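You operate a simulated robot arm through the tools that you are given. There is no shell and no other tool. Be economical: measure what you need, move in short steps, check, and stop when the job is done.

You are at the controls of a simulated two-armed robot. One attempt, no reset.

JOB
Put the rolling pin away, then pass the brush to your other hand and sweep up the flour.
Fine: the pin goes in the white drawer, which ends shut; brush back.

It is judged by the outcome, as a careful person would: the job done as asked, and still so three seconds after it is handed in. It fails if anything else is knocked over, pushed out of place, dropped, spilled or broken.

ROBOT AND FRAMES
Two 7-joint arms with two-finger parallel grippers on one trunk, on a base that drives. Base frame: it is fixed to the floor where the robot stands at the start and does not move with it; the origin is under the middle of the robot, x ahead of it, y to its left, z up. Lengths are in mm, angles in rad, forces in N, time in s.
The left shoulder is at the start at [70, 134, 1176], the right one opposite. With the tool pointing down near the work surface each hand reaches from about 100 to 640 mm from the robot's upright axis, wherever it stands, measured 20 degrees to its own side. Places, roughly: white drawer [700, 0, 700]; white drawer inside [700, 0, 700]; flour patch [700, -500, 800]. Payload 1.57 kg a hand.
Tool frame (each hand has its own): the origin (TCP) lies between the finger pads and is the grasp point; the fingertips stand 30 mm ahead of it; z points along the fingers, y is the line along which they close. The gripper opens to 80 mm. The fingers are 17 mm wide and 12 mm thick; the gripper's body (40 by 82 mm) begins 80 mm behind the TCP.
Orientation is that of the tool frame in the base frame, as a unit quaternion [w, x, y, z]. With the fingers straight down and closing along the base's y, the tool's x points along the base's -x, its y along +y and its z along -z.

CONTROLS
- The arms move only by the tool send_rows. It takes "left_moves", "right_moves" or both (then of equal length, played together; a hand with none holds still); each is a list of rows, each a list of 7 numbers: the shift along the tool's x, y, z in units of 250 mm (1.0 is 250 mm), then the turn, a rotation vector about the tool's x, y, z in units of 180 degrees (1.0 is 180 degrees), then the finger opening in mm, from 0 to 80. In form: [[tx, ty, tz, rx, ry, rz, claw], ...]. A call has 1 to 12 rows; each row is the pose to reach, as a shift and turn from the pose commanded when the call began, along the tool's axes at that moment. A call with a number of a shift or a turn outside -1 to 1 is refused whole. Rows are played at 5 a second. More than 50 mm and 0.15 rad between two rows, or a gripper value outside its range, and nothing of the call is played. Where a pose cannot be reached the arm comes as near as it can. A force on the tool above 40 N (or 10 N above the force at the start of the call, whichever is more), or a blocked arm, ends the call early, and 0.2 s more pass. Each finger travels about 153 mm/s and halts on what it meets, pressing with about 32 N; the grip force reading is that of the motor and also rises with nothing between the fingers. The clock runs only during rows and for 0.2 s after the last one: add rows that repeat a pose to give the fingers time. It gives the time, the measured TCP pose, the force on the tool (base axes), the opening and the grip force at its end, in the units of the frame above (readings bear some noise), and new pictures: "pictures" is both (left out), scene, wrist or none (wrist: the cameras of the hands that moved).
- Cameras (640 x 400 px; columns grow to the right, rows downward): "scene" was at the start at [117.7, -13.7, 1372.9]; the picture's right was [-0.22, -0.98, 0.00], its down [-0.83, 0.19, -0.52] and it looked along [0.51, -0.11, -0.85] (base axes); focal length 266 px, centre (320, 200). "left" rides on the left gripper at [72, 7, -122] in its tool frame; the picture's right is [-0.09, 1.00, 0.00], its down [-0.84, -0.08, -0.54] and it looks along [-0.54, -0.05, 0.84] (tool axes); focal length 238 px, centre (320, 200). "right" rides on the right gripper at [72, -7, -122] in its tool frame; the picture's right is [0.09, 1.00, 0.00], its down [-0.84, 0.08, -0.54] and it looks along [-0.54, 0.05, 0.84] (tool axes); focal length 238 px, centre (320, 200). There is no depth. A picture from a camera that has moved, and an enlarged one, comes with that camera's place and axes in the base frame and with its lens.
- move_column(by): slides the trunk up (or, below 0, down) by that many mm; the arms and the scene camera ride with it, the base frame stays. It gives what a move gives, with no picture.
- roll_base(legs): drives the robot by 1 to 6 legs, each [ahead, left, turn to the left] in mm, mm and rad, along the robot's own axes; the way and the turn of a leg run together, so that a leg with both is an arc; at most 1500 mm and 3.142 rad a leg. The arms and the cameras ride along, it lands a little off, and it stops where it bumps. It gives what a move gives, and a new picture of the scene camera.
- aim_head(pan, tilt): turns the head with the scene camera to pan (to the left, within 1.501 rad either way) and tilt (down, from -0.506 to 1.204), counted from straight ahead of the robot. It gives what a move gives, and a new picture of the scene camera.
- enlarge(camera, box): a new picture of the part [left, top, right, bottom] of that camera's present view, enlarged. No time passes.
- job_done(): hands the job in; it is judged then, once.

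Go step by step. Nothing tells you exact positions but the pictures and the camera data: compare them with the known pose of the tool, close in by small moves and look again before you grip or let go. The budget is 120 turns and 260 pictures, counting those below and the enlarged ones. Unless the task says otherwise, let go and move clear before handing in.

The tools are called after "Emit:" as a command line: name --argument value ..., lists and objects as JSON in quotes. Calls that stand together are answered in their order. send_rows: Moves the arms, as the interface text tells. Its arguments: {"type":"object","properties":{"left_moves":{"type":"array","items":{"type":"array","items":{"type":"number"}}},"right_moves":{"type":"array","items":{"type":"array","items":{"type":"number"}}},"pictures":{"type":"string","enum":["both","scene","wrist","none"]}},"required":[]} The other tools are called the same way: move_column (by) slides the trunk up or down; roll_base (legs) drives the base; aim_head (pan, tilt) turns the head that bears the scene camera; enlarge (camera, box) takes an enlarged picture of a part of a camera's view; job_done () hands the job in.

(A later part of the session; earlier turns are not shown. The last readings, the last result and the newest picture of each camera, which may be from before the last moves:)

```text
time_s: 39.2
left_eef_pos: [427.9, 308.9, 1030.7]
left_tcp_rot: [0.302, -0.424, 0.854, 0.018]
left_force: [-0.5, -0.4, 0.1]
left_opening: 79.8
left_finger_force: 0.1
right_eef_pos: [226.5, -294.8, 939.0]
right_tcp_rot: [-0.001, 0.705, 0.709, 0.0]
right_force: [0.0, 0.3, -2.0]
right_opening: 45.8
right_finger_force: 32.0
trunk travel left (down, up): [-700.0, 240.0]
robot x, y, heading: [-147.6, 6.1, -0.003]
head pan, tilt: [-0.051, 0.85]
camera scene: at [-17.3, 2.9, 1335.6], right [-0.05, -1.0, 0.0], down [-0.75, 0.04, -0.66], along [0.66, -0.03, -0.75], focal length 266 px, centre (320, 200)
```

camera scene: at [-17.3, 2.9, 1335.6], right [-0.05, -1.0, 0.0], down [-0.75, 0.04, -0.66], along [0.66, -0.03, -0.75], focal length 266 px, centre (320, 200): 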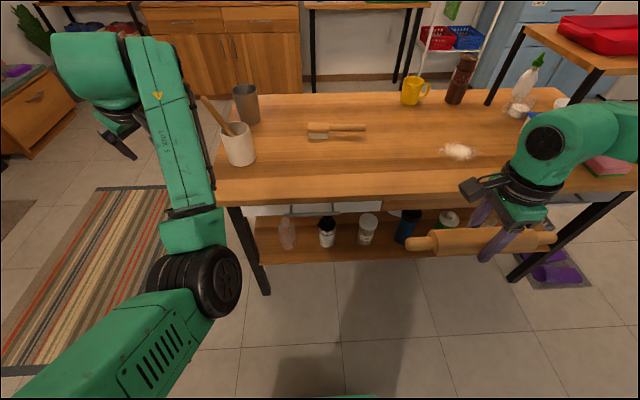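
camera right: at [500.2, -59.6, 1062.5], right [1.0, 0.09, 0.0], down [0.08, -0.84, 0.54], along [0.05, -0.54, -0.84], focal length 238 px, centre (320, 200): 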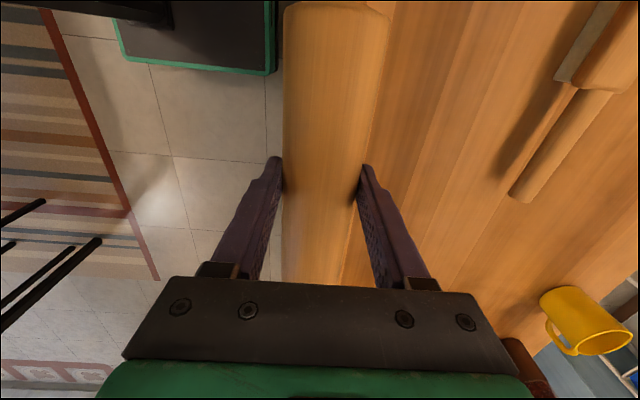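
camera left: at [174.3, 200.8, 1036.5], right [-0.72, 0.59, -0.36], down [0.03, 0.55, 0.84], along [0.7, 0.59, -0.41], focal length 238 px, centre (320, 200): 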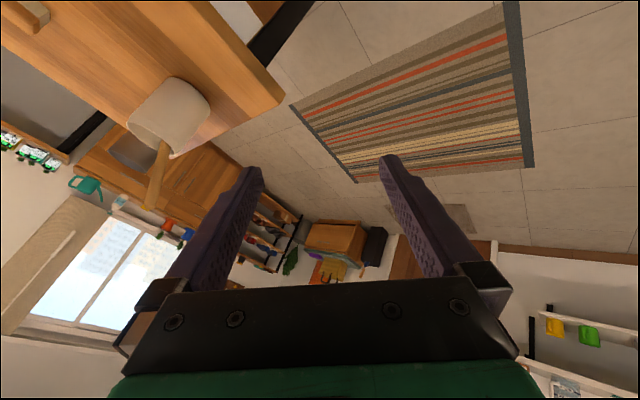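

Emit:
send_rows --left_moves '[[0, 0, 0, 0.0015, 0.0252, 0.0354, 80], [0, 0, 0, 0.003, 0.0505, 0.0708, 80], [0, 0, 0, 0.0045, 0.0757, 0.1061, 80], [0, 0, 0, 0.006, 0.101, 0.1415, 80], [0, 0, 0, 0.0075, 0.1262, 0.1769, 80], [0, 0, 0, 0.009, 0.1515, 0.2122, 80], [0, 0, 0, 0.0105, 0.1767, 0.2476, 80], [0, 0, 0, 0.012, 0.202, 0.283, 80]]' --pictures "scene"

```text
time_s: 41.0
left_eef_pos: [428.0, 309.0, 1031.8]
left_tcp_rot: [0.0, -0.001, 1.0, 0.0]
left_force: [-1.2, 0.7, 0.3]
left_opening: 80.0
left_finger_force: 0.0
right_eef_pos: [226.1, -295.8, 938.9]
right_tcp_rot: [-0.002, 0.705, 0.709, -0.001]
right_force: [-0.1, -0.3, -2.3]
right_opening: 45.6
right_finger_force: 32.3
trunk travel left (down, up): [-700.0, 240.0]
robot x, y, heading: [-149.2, 5.9, -0.003]
head pan, tilt: [-0.051, 0.85]
camera scene: at [-17.9, 3.3, 1335.6], right [-0.05, -1.0, 0.0], down [-0.75, 0.04, -0.66], along [0.66, -0.03, -0.75], focal length 266 px, centre (320, 200)
```

scene: 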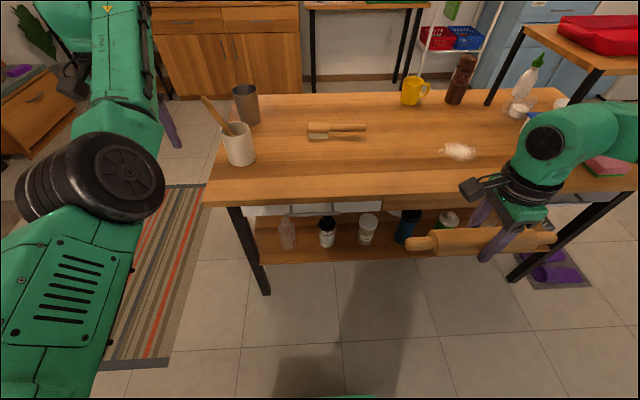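

The left hand is back to pointing down. The bar is at roughly x≈470, z≈717, with the tabletop edge at x≈487, z 745–780. I'll lower the trunk and pitch the left hand 45° forward with fingers closed, to hook behind the bar.

Emit:
move_column --by -120

Emit:
send_rows --left_moves '[[0.05, -0.1, 0, 0, -0.035, 0, 60], [0.1, -0.2, 0, 0, -0.07, 0, 40], [0.15, -0.3, 0, 0, -0.105, 0, 20], [0.2, -0.4, 0, 0, -0.14, 0, 0], [0.25, -0.5, 0, 0, -0.175, 0, 0], [0.3, -0.6, 0, 0, -0.21, 0, 0], [0.35, -0.7, 0, 0, -0.25, 0, 0], [0.35, -0.8, 0, 0, -0.25, 0, 0]]' --pictures "both"

```text
time_s: 42.5
left_eef_pos: [428.4, 309.1, 910.4]
left_tcp_rot: [0.0, -0.002, 1.0, 0.001]
left_force: [-0.1, -0.6, -0.4]
left_opening: 79.9
left_finger_force: 0.0
right_eef_pos: [225.4, -295.4, 818.7]
right_tcp_rot: [-0.002, 0.705, 0.709, -0.001]
right_force: [0.7, 0.1, -2.9]
right_opening: 45.8
right_finger_force: 32.5
trunk travel left (down, up): [-580.0, 360.0]
robot x, y, heading: [-150.4, 6.1, -0.001]
head pan, tilt: [-0.051, 0.85]
```

```text
time_s: 44.2
left_eef_pos: [352.4, 172.9, 943.2]
left_tcp_rot: [0.421, -0.018, 0.904, 0.069]
left_force: [-0.5, 0.6, 0.7]
left_opening: 0.0
left_finger_force: 20.9
left hand out of reach, approached as far as the arm can: row 3, 4, 5
right_eef_pos: [225.5, -296.9, 819.6]
right_tcp_rot: [-0.002, 0.705, 0.709, -0.001]
right_force: [0.2, 0.9, -2.2]
right_opening: 45.8
right_finger_force: 31.7
trunk travel left (down, up): [-580.0, 360.0]
robot x, y, heading: [-145.9, 3.1, -0.002]
head pan, tilt: [-0.051, 0.85]
stopped in row 8 (left hand): the arm was blocked; the commanded pose is now the measured one
camera scene: at [-18.0, 2.5, 1215.7], right [-0.05, -1.0, 0.0], down [-0.75, 0.04, -0.66], along [0.66, -0.03, -0.75], focal length 266 px, centre (320, 200)
camera left: at [214.2, 164.4, 966.9], right [-0.03, 0.98, 0.18], down [0.14, -0.17, 0.98], along [0.99, 0.05, -0.13], focal length 238 px, centre (320, 200)
```

scene: 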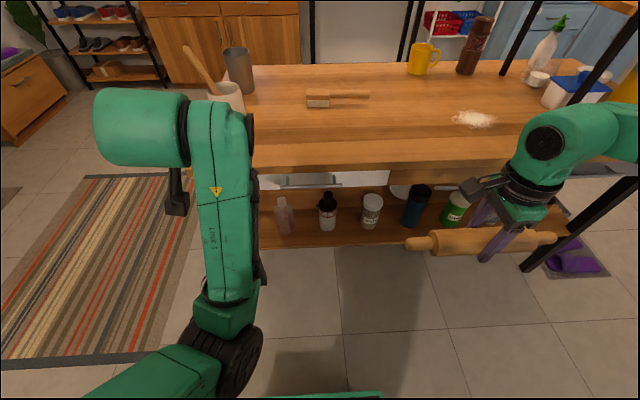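
left: 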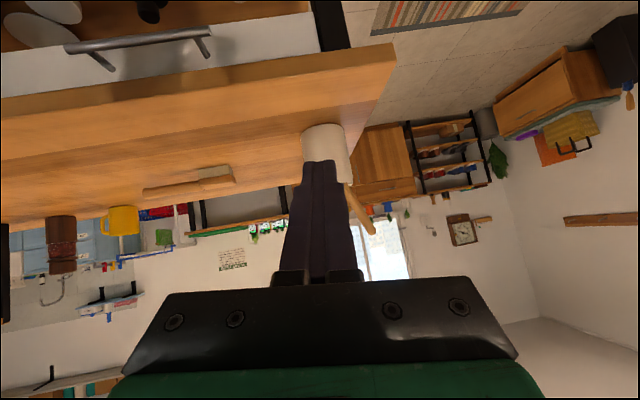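

The left hand is stopped in an elbow-down pose, but it already points forward and down at about 50°, which suits hooking. I'll raise the right hand with the pin and bring the hook to the bar with trunk and base moves.

Emit:
send_rows --right_moves '[[0, 0, -0.15, 0, 0, 0, 20], [0, 0, -0.3, 0, 0, 0, 20], [0, 0, -0.45, 0, 0, 0, 20], [0, 0, -0.6, 0, 0, 0, 20]]' --pictures "none"

Emit:
roll_base --legs '[[0, -165, 0]]'

Emit:
move_column --by -180

Emit:
enlarge --camera "left" --box '[160, 0, 480, 200]'

```text
time_s: 45.2
left_eef_pos: [353.6, 173.8, 943.4]
left_tcp_rot: [0.421, -0.018, 0.905, 0.068]
left_force: [0.9, -0.7, 0.2]
left_opening: 0.0
left_finger_force: 21.3
right_eef_pos: [226.6, -292.2, 970.4]
right_tcp_rot: [-0.001, 0.705, 0.709, 0.0]
right_force: [-0.3, -0.1, -1.9]
right_opening: 46.1
right_finger_force: 31.8
trunk travel left (down, up): [-580.0, 360.0]
robot x, y, heading: [-146.6, 4.4, -0.003]
head pan, tilt: [-0.051, 0.85]
```

```text
time_s: 46.7
left_eef_pos: [352.4, 7.3, 942.4]
left_tcp_rot: [0.42, -0.018, 0.905, 0.069]
left_force: [-0.3, 0.4, 0.5]
left_opening: 0.0
left_finger_force: 21.1
right_eef_pos: [227.9, -459.5, 968.9]
right_tcp_rot: [-0.002, 0.704, 0.71, 0.0]
right_force: [-1.4, -1.2, -3.0]
right_opening: 45.6
right_finger_force: 31.8
trunk travel left (down, up): [-580.0, 360.0]
robot x, y, heading: [-148.4, -159.5, -0.0]
head pan, tilt: [-0.051, 0.85]
camera scene: at [-18.2, -162.7, 1215.7], right [-0.05, -1.0, 0.0], down [-0.75, 0.04, -0.66], along [0.66, -0.03, -0.75], focal length 266 px, centre (320, 200)
```

scene: 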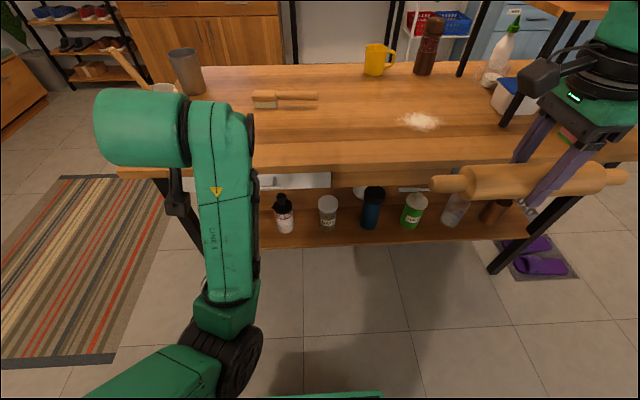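

```text
time_s: 48.7
left_eef_pos: [352.0, 7.9, 762.6]
left_tcp_rot: [0.42, -0.019, 0.905, 0.07]
left_force: [0.4, 0.3, -0.5]
left_opening: 0.3
left_finger_force: 21.4
right_eef_pos: [227.1, -458.0, 789.4]
right_tcp_rot: [-0.002, 0.704, 0.71, 0.0]
right_force: [0.3, 0.2, -2.0]
right_opening: 45.9
right_finger_force: 31.6
trunk travel left (down, up): [-400.0, 540.0]
robot x, y, heading: [-147.9, -159.4, 0.002]
head pan, tilt: [-0.051, 0.85]
```

```text
2.00 times, centred on (320, 100) of left
camera zoom: at [213.6, -0.4, 786.5], right [-0.03, 0.98, 0.18], down [0.14, -0.17, 0.98], along [0.99, 0.06, -0.13], focal length 477 px, centre (320, 400)
```

zoom: 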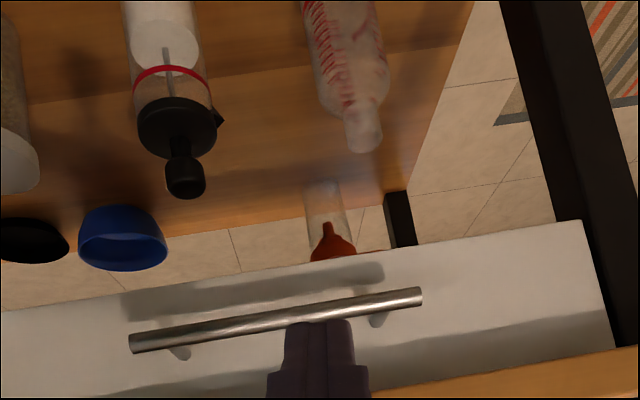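

Now I see the bar clearly: about (480, 0, 701), posts near y=±57, drawer face near x≈517. I'll steepen the hand to 40°, open to 40 mm, and line up with the left post.

Emit:
send_rows --left_moves '[[0, 0, 0, 0.023, 0.027, -0.002, 20], [0, 0, 0, 0.046, 0.0543, -0.004, 40], [0, 0, 0, 0.046, 0.0543, -0.004, 40]]' --pictures "none"

Emit:
roll_base --legs '[[75, 50, 0]]'

Emit:
enlarge --camera "left" --box '[160, 50, 480, 250]'

```text
time_s: 49.5
left_eef_pos: [361.9, 31.9, 752.3]
left_tcp_rot: [0.344, -0.01, 0.938, 0.034]
left_force: [0.3, -0.3, 0.4]
left_opening: 39.9
left_finger_force: 0.0
left hand out of reach, approached as far as the arm can: row 2, 3
right_eef_pos: [227.3, -458.2, 789.0]
right_tcp_rot: [-0.002, 0.706, 0.709, 0.0]
right_force: [-0.2, -0.2, -2.6]
right_opening: 45.8
right_finger_force: 32.1
trunk travel left (down, up): [-400.0, 540.0]
robot x, y, heading: [-151.7, -157.2, 0.002]
head pan, tilt: [-0.051, 0.85]
```

```text
time_s: 50.6
left_eef_pos: [439.8, 82.3, 752.9]
left_tcp_rot: [0.346, -0.011, 0.938, 0.031]
left_force: [0.5, -0.2, 1.2]
left_opening: 39.8
left_finger_force: 0.1
right_eef_pos: [302.1, -408.6, 788.8]
right_tcp_rot: [-0.002, 0.705, 0.709, -0.001]
right_force: [-0.2, 0.6, -2.5]
right_opening: 45.9
right_finger_force: 31.6
trunk travel left (down, up): [-400.0, 540.0]
robot x, y, heading: [-69.8, -106.4, 0.002]
head pan, tilt: [-0.051, 0.85]
camera scene: at [58.0, -111.9, 1035.6], right [-0.05, -1.0, 0.0], down [-0.75, 0.04, -0.66], along [0.66, -0.03, -0.75], focal length 266 px, centre (320, 200)
```

scene: 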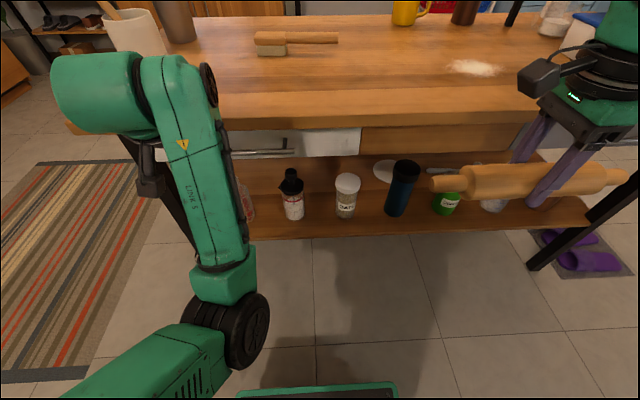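

```text
2.00 times, centred on (320, 150) of left
camera zoom: at [306.6, 79.8, 799.9], right [0.03, 0.99, 0.11], down [0.29, -0.11, 0.95], along [0.96, 0.01, -0.29], focal length 477 px, centre (320, 300)
```

zoom: 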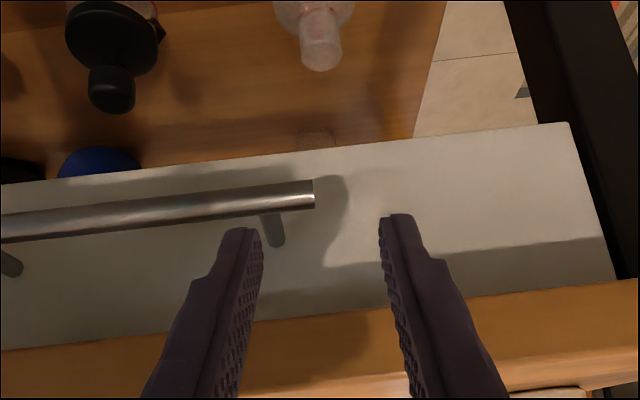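

The left post is at about y=65. I'll align just above it and check.

Emit:
send_rows --left_moves '[[-0.035, -0.036, -0.025, 0, 0, 0, 40], [-0.07, -0.072, -0.05, 0, 0, 0, 40]]' --pictures "none"

Emit:
enlarge --camera "left" --box '[160, 50, 480, 250]'

```text
time_s: 51.2
left_eef_pos: [447.3, 75.3, 773.4]
left_tcp_rot: [0.347, -0.021, 0.936, 0.054]
left_force: [0.0, -0.4, -0.5]
left_opening: 39.9
left_finger_force: 0.1
right_eef_pos: [301.2, -409.7, 789.3]
right_tcp_rot: [-0.002, 0.705, 0.709, -0.001]
right_force: [0.9, 0.7, -3.0]
right_opening: 46.0
right_finger_force: 32.0
trunk travel left (down, up): [-400.0, 540.0]
robot x, y, heading: [-69.2, -107.2, -0.004]
head pan, tilt: [-0.051, 0.85]
```

```text
2.00 times, centred on (320, 150) of left
camera zoom: at [313.4, 69.4, 819.1], right [-0.01, 0.99, 0.15], down [0.29, -0.14, 0.95], along [0.96, 0.05, -0.29], focal length 477 px, centre (320, 300)
```

zoom: 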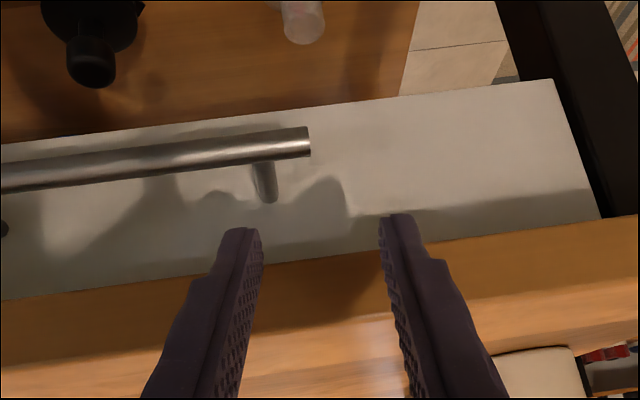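

Emit:
roll_base --legs '[[0, -20, 0]]'

Emit:
enlarge --camera "left" --box '[160, 50, 480, 250]'

```text
time_s: 52.0
left_eef_pos: [446.6, 56.1, 775.6]
left_tcp_rot: [0.348, -0.021, 0.936, 0.051]
left_force: [0.5, 0.3, -0.8]
left_opening: 39.9
left_finger_force: 0.0
right_eef_pos: [302.4, -430.1, 789.5]
right_tcp_rot: [-0.002, 0.705, 0.709, 0.0]
right_force: [-0.5, 0.6, -2.6]
right_opening: 46.1
right_finger_force: 31.8
trunk travel left (down, up): [-400.0, 540.0]
robot x, y, heading: [-73.1, -130.7, -0.003]
head pan, tilt: [-0.051, 0.85]
camera scene: at [57.2, -133.5, 1035.7], right [-0.05, -1.0, 0.0], down [-0.75, 0.04, -0.66], along [0.66, -0.03, -0.75], focal length 266 px, centre (320, 200)
```

scene: 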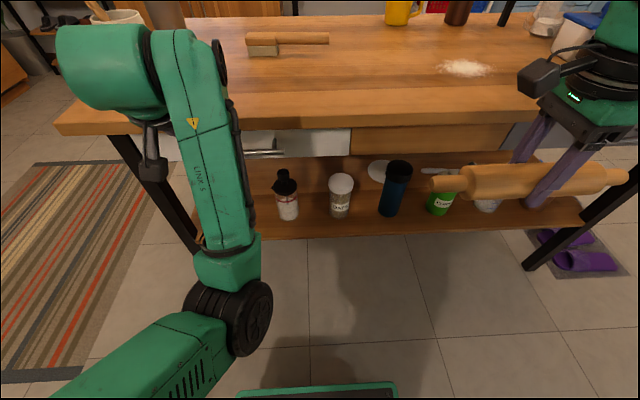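

```text
2.00 times, centred on (320, 150) of left
camera zoom: at [313.5, 48.9, 820.3], right [-0.01, 0.99, 0.14], down [0.29, -0.13, 0.95], along [0.96, 0.05, -0.28], focal length 477 px, centre (320, 300)
```

zoom: 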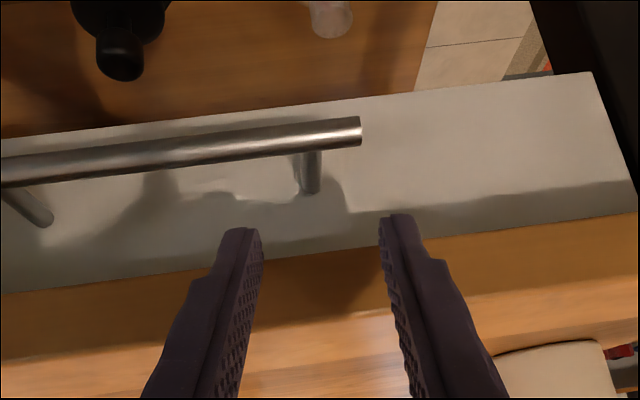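

Well aligned with the post. Inserting along the tool axis.

Emit:
send_rows --left_moves '[[0.005, 0, 0.08, 0, 0, 0, 40], [0.01, 0, 0.16, 0, 0, 0, 40], [0.01, 0, 0.2, 0, 0, 0, 40], [0.01, 0, 0.24, 0, 0, 0, 40]]' --pictures "none"

Emit:
enlarge --camera "left" --box '[160, 50, 480, 250]'

```text
time_s: 52.4
left_eef_pos: [449.3, 61.6, 772.1]
left_tcp_rot: [0.36, -0.025, 0.931, 0.056]
left_force: [-32.2, -4.1, 13.1]
left_opening: 41.0
left_finger_force: 0.5
right_eef_pos: [295.2, -429.2, 791.8]
right_tcp_rot: [0.001, 0.704, 0.71, 0.003]
right_force: [-0.9, -0.4, -1.6]
right_opening: 45.7
right_finger_force: 32.1
trunk travel left (down, up): [-400.0, 540.0]
robot x, y, heading: [-73.5, -130.7, -0.001]
head pan, tilt: [-0.051, 0.85]
stopped in row 2 (left hand): the force on the tool passed its limit (the readings are from after the stop); the commanded pose is now the measured one
```

```text
2.00 times, centred on (320, 150) of left
camera zoom: at [315.1, 52.4, 814.6], right [-0.02, 0.99, 0.15], down [0.26, -0.14, 0.95], along [0.96, 0.06, -0.26], focal length 477 px, centre (320, 300)
```

zoom: 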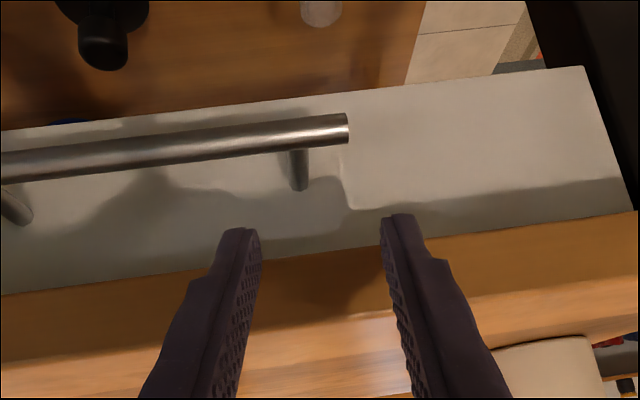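

The fingertips met the table's front face: the edge is at about x≈472, and the bar is slightly recessed under it (about 485, 699). I'll back out and flatten the hand ~8°, then realign.

Emit:
send_rows --left_moves '[[0, 0, -0.08, 0, 0, 0, 40], [0, 0, -0.12, 0, -0.022, 0, 40], [0, 0, -0.12, 0, -0.044, 0, 40]]' --pictures "none"

Emit:
enlarge --camera "left" --box '[160, 50, 480, 250]'

```text
time_s: 53.2
left_eef_pos: [440.1, 71.0, 800.2]
left_tcp_rot: [0.428, -0.032, 0.9, 0.07]
left_force: [-0.4, -0.6, 0.7]
left_opening: 40.1
left_finger_force: 0.0
right_eef_pos: [302.8, -429.1, 789.1]
right_tcp_rot: [-0.002, 0.705, 0.709, 0.0]
right_force: [0.0, 0.3, -2.9]
right_opening: 46.0
right_finger_force: 31.5
trunk travel left (down, up): [-400.0, 540.0]
robot x, y, heading: [-71.7, -125.5, -0.002]
head pan, tilt: [-0.051, 0.85]
```

```text
2.00 times, centred on (320, 150) of left
camera zoom: at [301.1, 59.8, 819.9], right [-0.06, 0.98, 0.17], down [0.12, -0.16, 0.98], along [0.99, 0.08, -0.11], focal length 477 px, centre (320, 300)
```

zoom: 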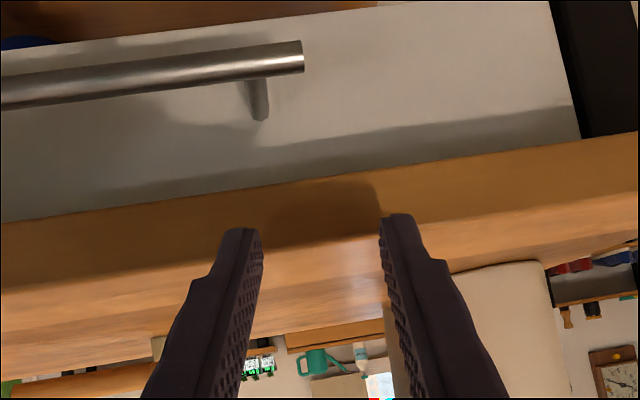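

Emit:
roll_base --legs '[[0, -20, 0]]'

Emit:
move_column --by -41

Emit:
enlarge --camera "left" --box '[160, 50, 480, 250]'

```text
time_s: 54.0
left_eef_pos: [438.5, 49.9, 796.7]
left_tcp_rot: [0.426, -0.029, 0.901, 0.073]
left_force: [-1.4, -0.2, -0.4]
left_opening: 40.0
left_finger_force: 0.0
right_eef_pos: [303.1, -449.8, 789.1]
right_tcp_rot: [-0.002, 0.705, 0.709, -0.001]
right_force: [0.0, 0.2, -3.1]
right_opening: 45.8
right_finger_force: 32.0
trunk travel left (down, up): [-400.0, 540.0]
robot x, y, heading: [-73.1, -150.2, -0.003]
head pan, tilt: [-0.051, 0.85]
camera scene: at [56.5, -153.5, 1035.7], right [-0.05, -1.0, 0.0], down [-0.75, 0.04, -0.66], along [0.66, -0.03, -0.75], focal length 266 px, centre (320, 200)
```

scene: 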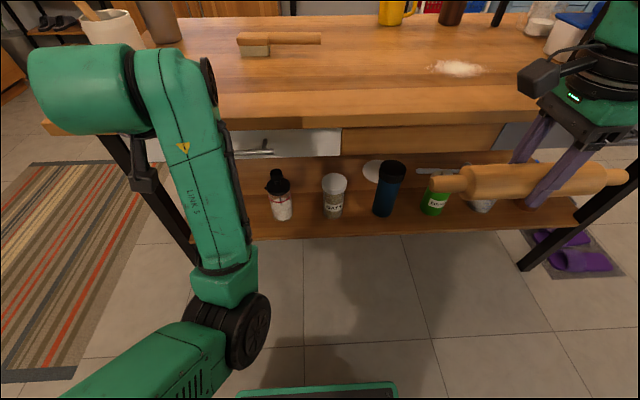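

```text
time_s: 54.9
left_eef_pos: [439.0, 52.5, 756.7]
left_tcp_rot: [0.426, -0.03, 0.901, 0.075]
left_force: [-0.5, -0.1, 0.7]
left_opening: 39.8
left_finger_force: 0.1
right_eef_pos: [302.4, -448.6, 748.4]
right_tcp_rot: [-0.002, 0.705, 0.71, -0.001]
right_force: [-0.1, -0.5, -1.6]
right_opening: 46.0
right_finger_force: 31.6
trunk travel left (down, up): [-359.0, 581.0]
robot x, y, heading: [-72.2, -149.4, -0.001]
head pan, tilt: [-0.051, 0.85]
```

```text
2.00 times, centred on (320, 150) of left
camera zoom: at [300.4, 40.8, 777.2], right [-0.06, 0.98, 0.18], down [0.13, -0.17, 0.98], along [0.99, 0.08, -0.11], focal length 477 px, centre (320, 300)
```

zoom: 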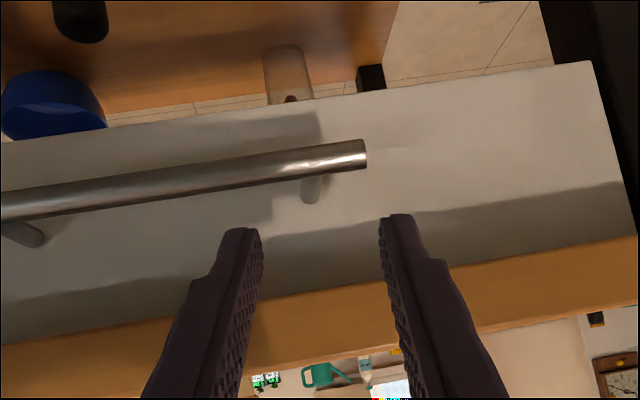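

Emit:
send_rows --left_moves '[[0, 0, 0.08, 0, 0, 0, 40], [0, 0, 0.14, 0, 0, 0, 40], [0, 0, 0.19, 0, 0, 0, 40], [0, 0, 0.23, 0, 0, 0, 40]]' --pictures "none"

Emit:
enlarge --camera "left" --box '[160, 50, 480, 250]'

```text
time_s: 55.9
left_eef_pos: [483.6, 58.1, 719.0]
left_tcp_rot: [0.425, -0.028, 0.902, 0.071]
left_force: [-0.6, 0.3, -0.4]
left_opening: 40.3
left_finger_force: 0.0
right_eef_pos: [302.5, -449.1, 748.4]
right_tcp_rot: [-0.002, 0.705, 0.709, 0.0]
right_force: [-0.9, 0.2, -3.2]
right_opening: 45.9
right_finger_force: 32.3
trunk travel left (down, up): [-359.0, 581.0]
robot x, y, heading: [-75.5, -147.9, 0.001]
head pan, tilt: [-0.051, 0.85]
```

```text
2.00 times, centred on (320, 150) of left
camera zoom: at [344.8, 47.4, 740.4], right [-0.05, 0.98, 0.18], down [0.13, -0.17, 0.98], along [0.99, 0.07, -0.12], focal length 477 px, centre (320, 300)
```

zoom: 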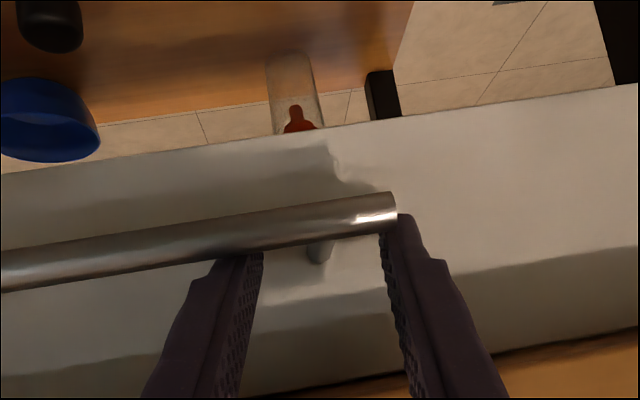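

The right finger's tip is behind the bar and the post sits between the fingers. Closing on the post.

Emit:
send_rows --left_moves '[[0, 0, 0.02, 0, 0, 0, 20], [0, 0, 0.02, 0, 0, 0, 0], [0, 0, 0.02, 0, 0, 0, 0]]' --pictures "none"

Emit:
enlarge --camera "left" --box '[160, 50, 480, 250]'

```text
time_s: 56.7
left_eef_pos: [487.7, 59.2, 716.1]
left_tcp_rot: [0.425, -0.029, 0.902, 0.072]
left_force: [-2.8, 0.1, -0.6]
left_opening: 11.8
left_finger_force: 29.2
right_eef_pos: [301.3, -449.6, 748.6]
right_tcp_rot: [-0.003, 0.705, 0.709, -0.001]
right_force: [-0.6, 0.4, -3.0]
right_opening: 45.7
right_finger_force: 32.5
trunk travel left (down, up): [-359.0, 581.0]
robot x, y, heading: [-71.8, -144.8, 0.004]
head pan, tilt: [-0.051, 0.85]
```

```text
2.00 times, centred on (320, 150) of left
camera zoom: at [348.3, 48.5, 737.9], right [-0.05, 0.98, 0.18], down [0.13, -0.17, 0.98], along [0.99, 0.07, -0.12], focal length 477 px, centre (320, 300)
```

zoom: 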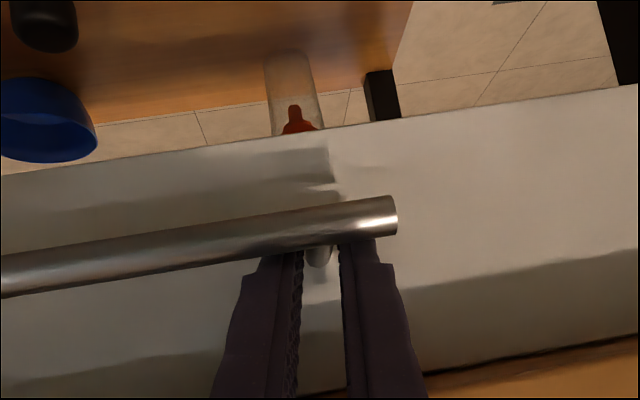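

The post is gripped (11.8 mm). Pulling gently by rolling back a bit.

Emit:
roll_base --legs '[[-60, 0, 0]]'

Emit:
enlarge --camera "left" --box '[0, 0, 640, 400]'

```text
time_s: 57.6
left_eef_pos: [426.6, 58.8, 715.7]
left_tcp_rot: [0.425, -0.029, 0.902, 0.073]
left_force: [-0.6, 0.0, -0.2]
left_opening: 11.7
left_finger_force: 29.2
right_eef_pos: [241.4, -448.3, 748.7]
right_tcp_rot: [-0.002, 0.705, 0.71, -0.001]
right_force: [0.6, 0.0, -1.8]
right_opening: 45.7
right_finger_force: 32.1
trunk travel left (down, up): [-359.0, 581.0]
robot x, y, heading: [-133.3, -147.4, -0.007]
head pan, tilt: [-0.051, 0.85]
camera scene: at [-3.3, -152.5, 994.7], right [-0.05, -1.0, 0.0], down [-0.75, 0.04, -0.66], along [0.66, -0.03, -0.75], focal length 266 px, centre (320, 200)
```

scene: 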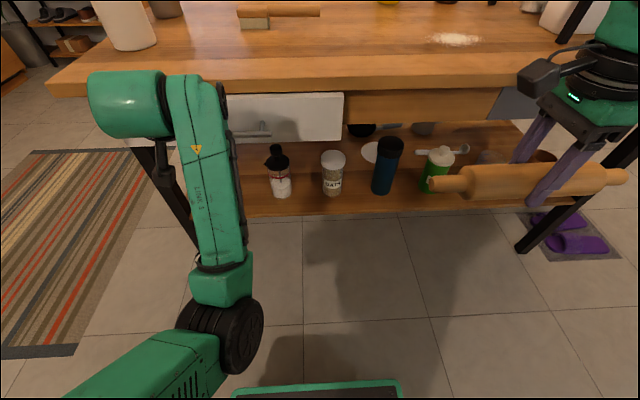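

```text
1.00 times, centred on (320, 200) of left
camera zoom: at [288.9, 48.5, 737.9], right [-0.05, 0.98, 0.18], down [0.13, -0.17, 0.98], along [0.99, 0.07, -0.12], focal length 238 px, centre (320, 200)
```

zoom: 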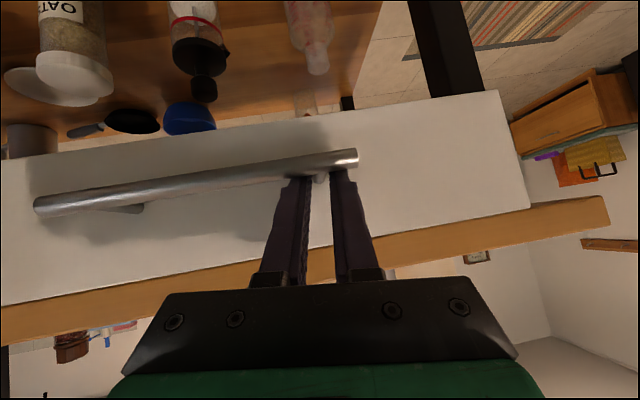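

Emit:
roll_base --legs '[[-170, 0, 0]]'

Emit:
enlarge --camera "left" --box '[0, 0, 640, 400]'

```text
time_s: 59.1
left_eef_pos: [254.0, 59.2, 717.8]
left_tcp_rot: [0.425, -0.029, 0.902, 0.072]
left_force: [-0.5, -6.9, 0.3]
left_opening: 11.5
left_finger_force: 29.1
right_eef_pos: [70.6, -449.5, 748.4]
right_tcp_rot: [-0.002, 0.704, 0.71, -0.001]
right_force: [0.4, -0.1, -2.6]
right_opening: 46.0
right_finger_force: 32.1
trunk travel left (down, up): [-359.0, 581.0]
robot x, y, heading: [-305.1, -151.6, 0.003]
head pan, tilt: [-0.051, 0.85]
camera scene: at [-176.1, -153.3, 994.7], right [-0.05, -1.0, 0.0], down [-0.75, 0.04, -0.66], along [0.66, -0.03, -0.75], focal length 266 px, centre (320, 200)
```

scene: 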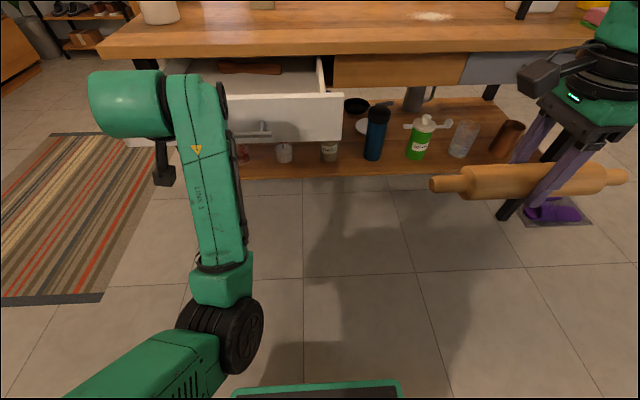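

```text
1.00 times, centred on (320, 200) of left
camera zoom: at [115.7, 48.4, 738.1], right [-0.05, 0.98, 0.18], down [0.13, -0.17, 0.98], along [0.99, 0.08, -0.12], focal length 238 px, centre (320, 200)
```

zoom: 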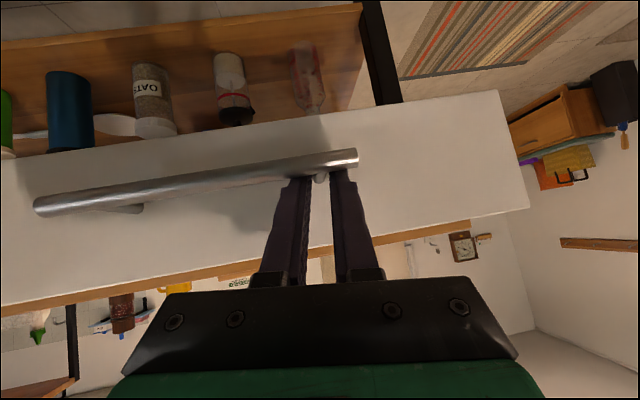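

The drawer is open about 230 mm. I release the post, rise straight up with the trunk and look inside.

Emit:
send_rows --left_moves '[[0, 0, 0, 0, 0, 0, 25], [0, 0, 0, 0, 0, 0, 40], [0, 0, 0, 0, 0, 0, 40]]' --pictures "none"

Emit:
move_column --by 220

Emit:
aim_head --pan 0.25 --tilt 0.9

Emit:
enlarge --camera "left" --box '[0, 0, 640, 400]'

```text
time_s: 59.9
left_eef_pos: [255.4, 60.9, 716.1]
left_tcp_rot: [0.425, -0.028, 0.902, 0.072]
left_force: [0.2, -0.9, 0.3]
left_opening: 40.0
left_finger_force: 0.1
right_eef_pos: [70.0, -448.5, 748.6]
right_tcp_rot: [-0.002, 0.704, 0.71, -0.001]
right_force: [-0.3, 0.4, -1.4]
right_opening: 46.0
right_finger_force: 31.8
trunk travel left (down, up): [-359.0, 581.0]
robot x, y, heading: [-302.4, -149.6, 0.0]
head pan, tilt: [-0.051, 0.85]
```

```text
time_s: 62.2
left_eef_pos: [254.4, 61.1, 935.5]
left_tcp_rot: [0.425, -0.029, 0.902, 0.072]
left_force: [0.4, -0.5, -0.4]
left_opening: 39.7
left_finger_force: 0.1
right_eef_pos: [71.6, -449.0, 968.1]
right_tcp_rot: [-0.002, 0.704, 0.71, 0.0]
right_force: [-0.7, 0.7, -3.0]
right_opening: 46.0
right_finger_force: 32.5
trunk travel left (down, up): [-579.0, 361.0]
robot x, y, heading: [-304.6, -149.1, 0.003]
head pan, tilt: [-0.051, 0.85]
```

```text
time_s: 63.0
left_eef_pos: [253.9, 60.8, 936.2]
left_tcp_rot: [0.424, -0.028, 0.902, 0.072]
left_force: [0.1, -0.6, -0.4]
left_opening: 40.1
left_finger_force: 0.0
right_eef_pos: [70.7, -449.1, 968.8]
right_tcp_rot: [-0.002, 0.704, 0.71, -0.001]
right_force: [-0.4, 0.7, -2.3]
right_opening: 46.0
right_finger_force: 32.1
trunk travel left (down, up): [-579.0, 361.0]
robot x, y, heading: [-306.5, -147.8, 0.005]
head pan, tilt: [0.25, 0.901]
camera scene: at [-180.9, -130.1, 1210.8], right [0.25, -0.97, 0.0], down [-0.76, -0.19, -0.62], along [0.6, 0.15, -0.78], focal length 266 px, centre (320, 200)
```

scene: 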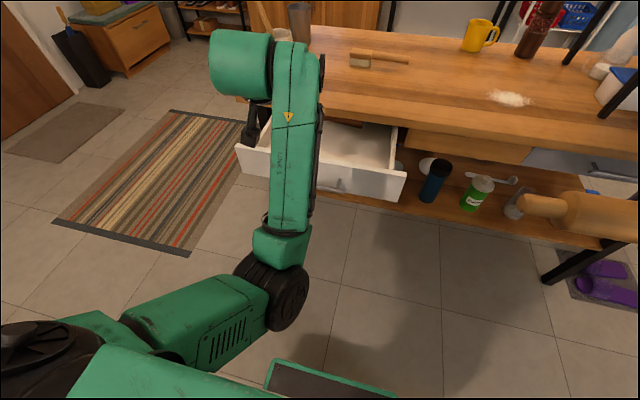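

```text
1.00 times, centred on (320, 200) of left
camera zoom: at [115.8, 48.8, 957.9], right [-0.05, 0.98, 0.18], down [0.13, -0.17, 0.98], along [0.99, 0.08, -0.12], focal length 238 px, centre (320, 200)
```

zoom: 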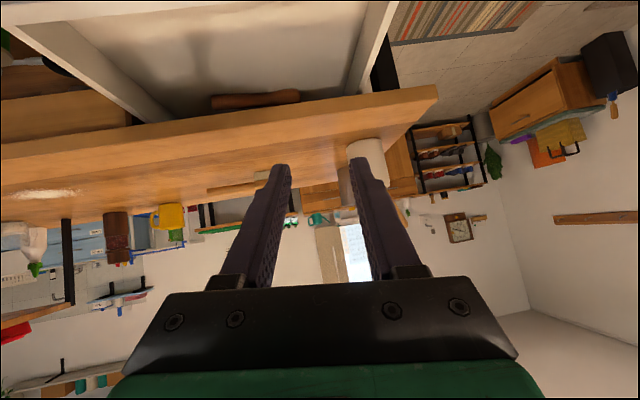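

The drawer is open with its front part apparently empty and a small brown thing further back. I drive so that the right hand comes over the drawer while the left arm shifts out to the side.

Emit:
roll_base --legs '[[0, 270, 0], [200, 0, 0]]'

Emit:
aim_head --pan -0.15 --tilt 1.05

```text
time_s: 66.1
left_eef_pos: [458.1, 314.9, 936.1]
left_tcp_rot: [0.425, -0.025, 0.902, 0.071]
left_force: [0.5, 0.8, 0.1]
left_opening: 39.7
left_finger_force: 0.0
right_eef_pos: [270.1, -192.3, 966.9]
right_tcp_rot: [-0.001, 0.707, 0.707, -0.001]
right_force: [0.2, 0.7, -1.7]
right_opening: 45.9
right_finger_force: 32.0
trunk travel left (down, up): [-579.0, 361.0]
robot x, y, heading: [-101.9, 113.5, -0.01]
head pan, tilt: [0.25, 0.901]
camera scene: at [21.3, 129.1, 1210.8], right [0.24, -0.97, 0.0], down [-0.76, -0.19, -0.62], along [0.6, 0.15, -0.78], focal length 266 px, centre (320, 200)
```

scene: 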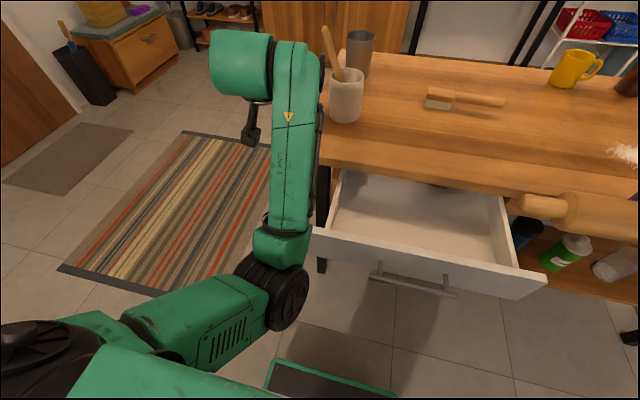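

```text
time_s: 67.0
left_eef_pos: [457.5, 314.5, 935.6]
left_tcp_rot: [0.426, -0.025, 0.901, 0.071]
left_force: [-0.4, -0.9, -0.8]
left_opening: 39.8
left_finger_force: 0.0
right_eef_pos: [268.9, -192.7, 967.3]
right_tcp_rot: [-0.002, 0.708, 0.706, -0.001]
right_force: [0.1, -0.5, -2.4]
right_opening: 45.7
right_finger_force: 31.4
trunk travel left (down, up): [-579.0, 361.0]
robot x, y, heading: [-105.6, 113.0, -0.009]
head pan, tilt: [-0.15, 1.051]
camera scene: at [13.2, 100.6, 1200.1], right [-0.16, -0.99, 0.0], down [-0.86, 0.14, -0.5], along [0.49, -0.08, -0.87], focal length 266 px, centre (320, 200)
```

scene: 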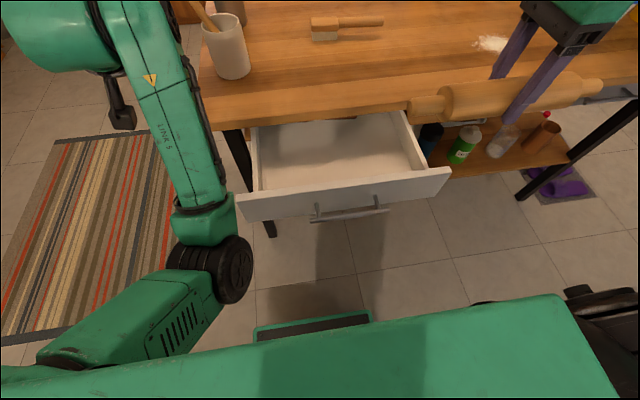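

Interior spans y≈[-178, 187], x from ~315 to the table edge at 472. I'll bring the pin over (395, 5).

Emit:
send_rows --right_moves '[[0.13, 0.08, 0, 0, 0, 0, 20], [0.26, 0.16, 0, 0, 0, 0, 20], [0.39, 0.25, 0, 0, 0, 0, 20], [0.52, 0.34, 0, 0, 0, 0, 20], [0.66, 0.42, 0, 0, 0, 0, 20], [0.792, 0.504, 0, 0, 0, 0, 20], [0.792, 0.504, 0.15, 0, 0, 0, 20], [0.792, 0.504, 0.3, 0, 0, 0, 20], [0.792, 0.504, 0.4, 0, 0, 0, 20]]' --pictures "both"

```text
time_s: 69.0
left_eef_pos: [458.3, 314.3, 935.5]
left_tcp_rot: [0.426, -0.025, 0.902, 0.071]
left_force: [0.2, -0.7, 0.4]
left_opening: 39.9
left_finger_force: 0.0
right_eef_pos: [379.0, -7.8, 866.9]
right_tcp_rot: [-0.002, 0.709, 0.706, -0.002]
right_force: [-0.1, 1.2, -2.5]
right_opening: 45.7
right_finger_force: 32.5
right hand out of reach, approached as far as the arm can: row 6, 7, 8, 9
trunk travel left (down, up): [-579.0, 361.0]
robot x, y, heading: [-102.2, 110.8, -0.007]
head pan, tilt: [-0.15, 1.051]
camera scene: at [13.8, 100.5, 1200.1], right [-0.16, -0.99, 0.0], down [-0.86, 0.14, -0.5], along [0.49, -0.08, -0.87], focal length 266 px, centre (320, 200)
camera right: at [373.1, 64.9, 989.1], right [1.0, 0.09, 0.0], down [0.08, -0.84, 0.54], along [0.05, -0.54, -0.84], focal length 238 px, centre (320, 200)
```

scene: 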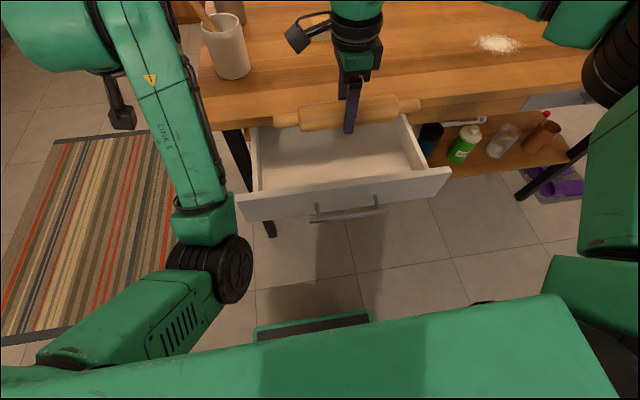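
right: 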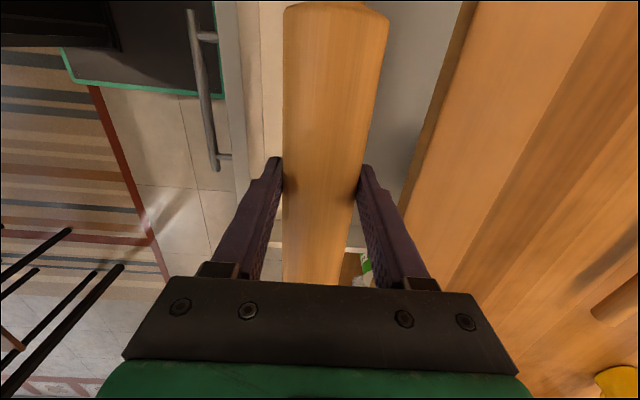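

The pin is over the opening with clearance all round. Lowering with the trunk.

Emit:
move_column --by -105

Emit:
send_rows --right_moves '[[0, 0, 0.06, 0, 0, 0, 20], [0, 0, 0.12, 0, 0, 0, 20]]' --pictures "both"

```text
time_s: 70.3
left_eef_pos: [459.1, 314.8, 831.2]
left_tcp_rot: [0.426, -0.024, 0.902, 0.069]
left_force: [0.5, -0.6, 0.4]
left_opening: 40.1
left_finger_force: 0.1
right_eef_pos: [378.9, -6.2, 763.2]
right_tcp_rot: [-0.002, 0.707, 0.707, -0.001]
right_force: [0.7, -0.2, -3.0]
right_opening: 46.0
right_finger_force: 31.9
trunk travel left (down, up): [-474.0, 466.0]
robot x, y, heading: [-101.8, 110.7, -0.007]
head pan, tilt: [-0.15, 1.051]
```

```text
time_s: 71.0
left_eef_pos: [459.6, 315.1, 832.0]
left_tcp_rot: [0.425, -0.025, 0.902, 0.071]
left_force: [-0.8, -0.4, -0.8]
left_opening: 40.1
left_finger_force: 0.0
right_eef_pos: [376.7, -8.2, 734.1]
right_tcp_rot: [-0.002, 0.707, 0.707, 0.001]
right_force: [0.2, -0.4, -2.5]
right_opening: 46.0
right_finger_force: 32.2
trunk travel left (down, up): [-474.0, 466.0]
robot x, y, heading: [-106.1, 112.6, -0.008]
head pan, tilt: [-0.15, 1.051]
camera scene: at [13.5, 100.6, 1095.1], right [-0.16, -0.99, 0.0], down [-0.86, 0.14, -0.5], along [0.49, -0.08, -0.87], focal length 266 px, centre (320, 200)
camera right: at [370.9, 64.1, 856.0], right [1.0, 0.09, 0.0], down [0.08, -0.84, 0.54], along [0.05, -0.54, -0.84], focal length 238 px, centre (320, 200)
```

scene: 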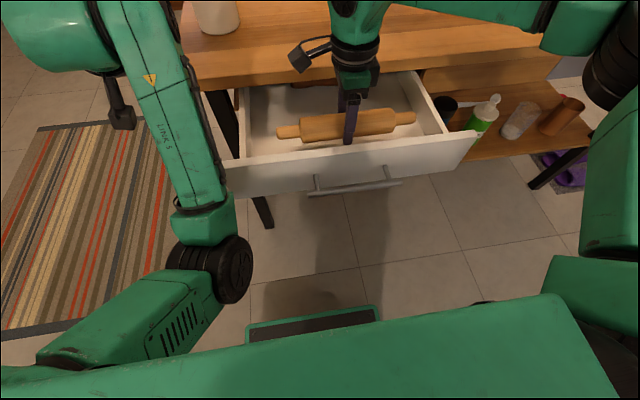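
right: 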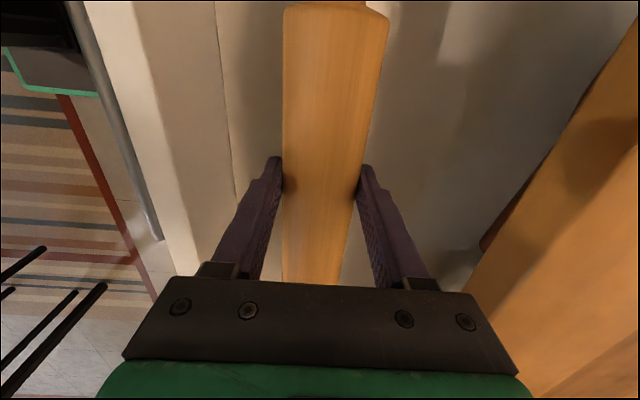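

Emit:
send_rows --right_moves '[[0, 0, 0.05, 0, 0, 0, 20], [0, 0, 0.096, 0, 0, 0, 20], [0, 0, 0.096, 0, 0, 0, 20]]' --pictures "none"

Emit:
send_rows --right_moves '[[0, 0, 0.02, 0, 0, 0, 20], [0, 0, 0.02, 0, 0, 0, 20]]' --pictures "none"

Emit:
send_rows --right_moves '[[0, 0, 0.02, 0, 0, 0, 20], [0, 0, 0.02, 0, 0, 0, 20]]' --pictures "wrist"

```text
time_s: 71.8
left_eef_pos: [458.1, 315.2, 829.8]
left_tcp_rot: [0.425, -0.024, 0.902, 0.07]
left_force: [-0.3, -0.3, -0.2]
left_opening: 40.0
left_finger_force: 0.0
right_eef_pos: [376.0, -11.3, 711.3]
right_tcp_rot: [-0.001, 0.708, 0.706, 0.0]
right_force: [0.5, -0.4, 0.0]
right_opening: 46.1
right_finger_force: 31.5
right hand out of reach, approached as far as the arm can: row 2, 3
trunk travel left (down, up): [-474.0, 466.0]
robot x, y, heading: [-106.5, 113.4, -0.004]
head pan, tilt: [-0.15, 1.051]
```

```text
time_s: 72.3
left_eef_pos: [456.0, 314.6, 833.2]
left_tcp_rot: [0.427, -0.025, 0.901, 0.07]
left_force: [-0.7, 0.6, -0.4]
left_opening: 39.9
left_finger_force: 0.0
right_eef_pos: [373.0, -10.9, 711.4]
right_tcp_rot: [-0.001, 0.708, 0.706, 0.005]
right_force: [1.1, -1.6, 27.2]
right_opening: 46.3
right_finger_force: 32.1
trunk travel left (down, up): [-474.0, 466.0]
robot x, y, heading: [-107.4, 110.7, -0.01]
head pan, tilt: [-0.15, 1.051]
```

```text
time_s: 73.1
left_eef_pos: [458.1, 314.8, 831.1]
left_tcp_rot: [0.426, -0.024, 0.902, 0.069]
left_force: [-0.7, 0.3, -0.3]
left_opening: 40.1
left_finger_force: 0.1
right_eef_pos: [374.1, -12.1, 705.5]
right_tcp_rot: [0.0, 0.708, 0.707, 0.006]
right_force: [1.0, -3.8, 21.7]
right_opening: 45.9
right_finger_force: 32.3
trunk travel left (down, up): [-474.0, 466.0]
robot x, y, heading: [-107.7, 110.6, -0.009]
head pan, tilt: [-0.15, 1.051]
stopped in row 2 (right hand): the force on the tool passed its limit (the readings are from after the stop); the commanded pose is now the measured one
camera right: at [366.6, 60.6, 828.2], right [1.0, 0.09, 0.01], down [0.07, -0.84, 0.54], along [0.06, -0.53, -0.84], focal length 238 px, centre (320, 200)
```

right: 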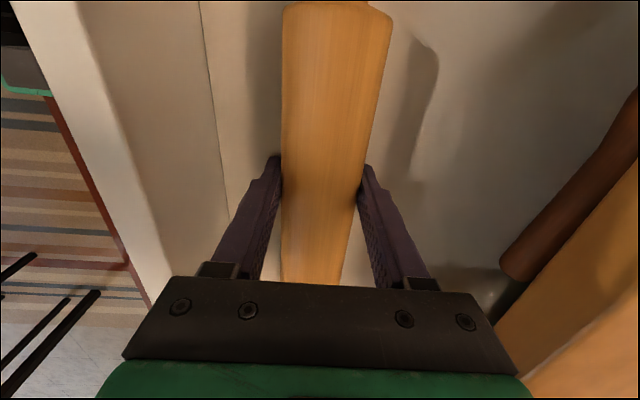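

The pin rests on the drawer bottom. Opening and rising.

Emit:
send_rows --right_moves '[[0, 0, -0.01, 0, 0, 0, 46], [0, 0, -0.012, 0, 0, 0, 52], [0, 0, -0.012, 0, 0, 0, 62], [0, 0, -0.012, 0, 0, 0, 70], [0, 0, -0.05, 0, 0, 0, 70], [0, 0, -0.15, 0, 0, 0, 70], [0, 0, -0.3, 0, 0, 0, 70], [0, 0, -0.45, 0, 0, 0, 70]]' --pictures "both"

```text
time_s: 74.9
left_eef_pos: [457.4, 316.1, 831.1]
left_tcp_rot: [0.426, -0.024, 0.902, 0.07]
left_force: [0.0, 0.6, 0.3]
left_opening: 40.0
left_finger_force: 0.1
right_eef_pos: [376.3, -14.4, 815.8]
right_tcp_rot: [-0.002, 0.708, 0.707, 0.003]
right_force: [-0.4, 0.5, 0.9]
right_opening: 70.0
right_finger_force: 0.1
trunk travel left (down, up): [-474.0, 466.0]
robot x, y, heading: [-105.0, 110.2, -0.01]
head pan, tilt: [-0.15, 1.051]
camera scene: at [12.7, 100.8, 1095.1], right [-0.16, -0.99, 0.0], down [-0.86, 0.14, -0.5], along [0.49, -0.08, -0.87], focal length 266 px, centre (320, 200)
camera right: at [369.2, 57.4, 938.0], right [1.0, 0.09, 0.0], down [0.08, -0.84, 0.54], along [0.05, -0.53, -0.84], focal length 238 px, centre (320, 200)
```

scene: 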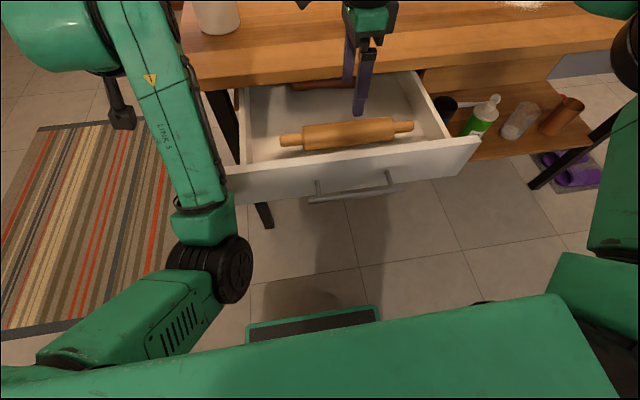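
right: 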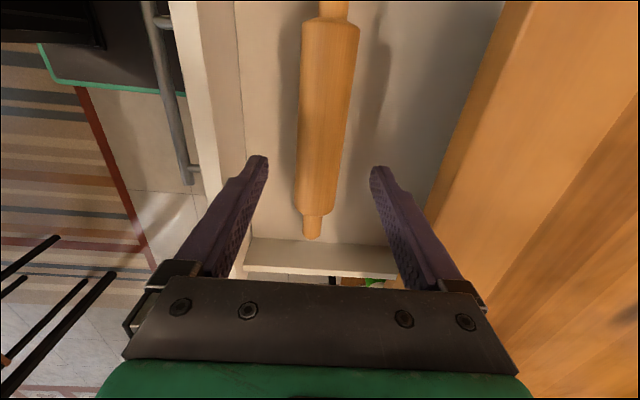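

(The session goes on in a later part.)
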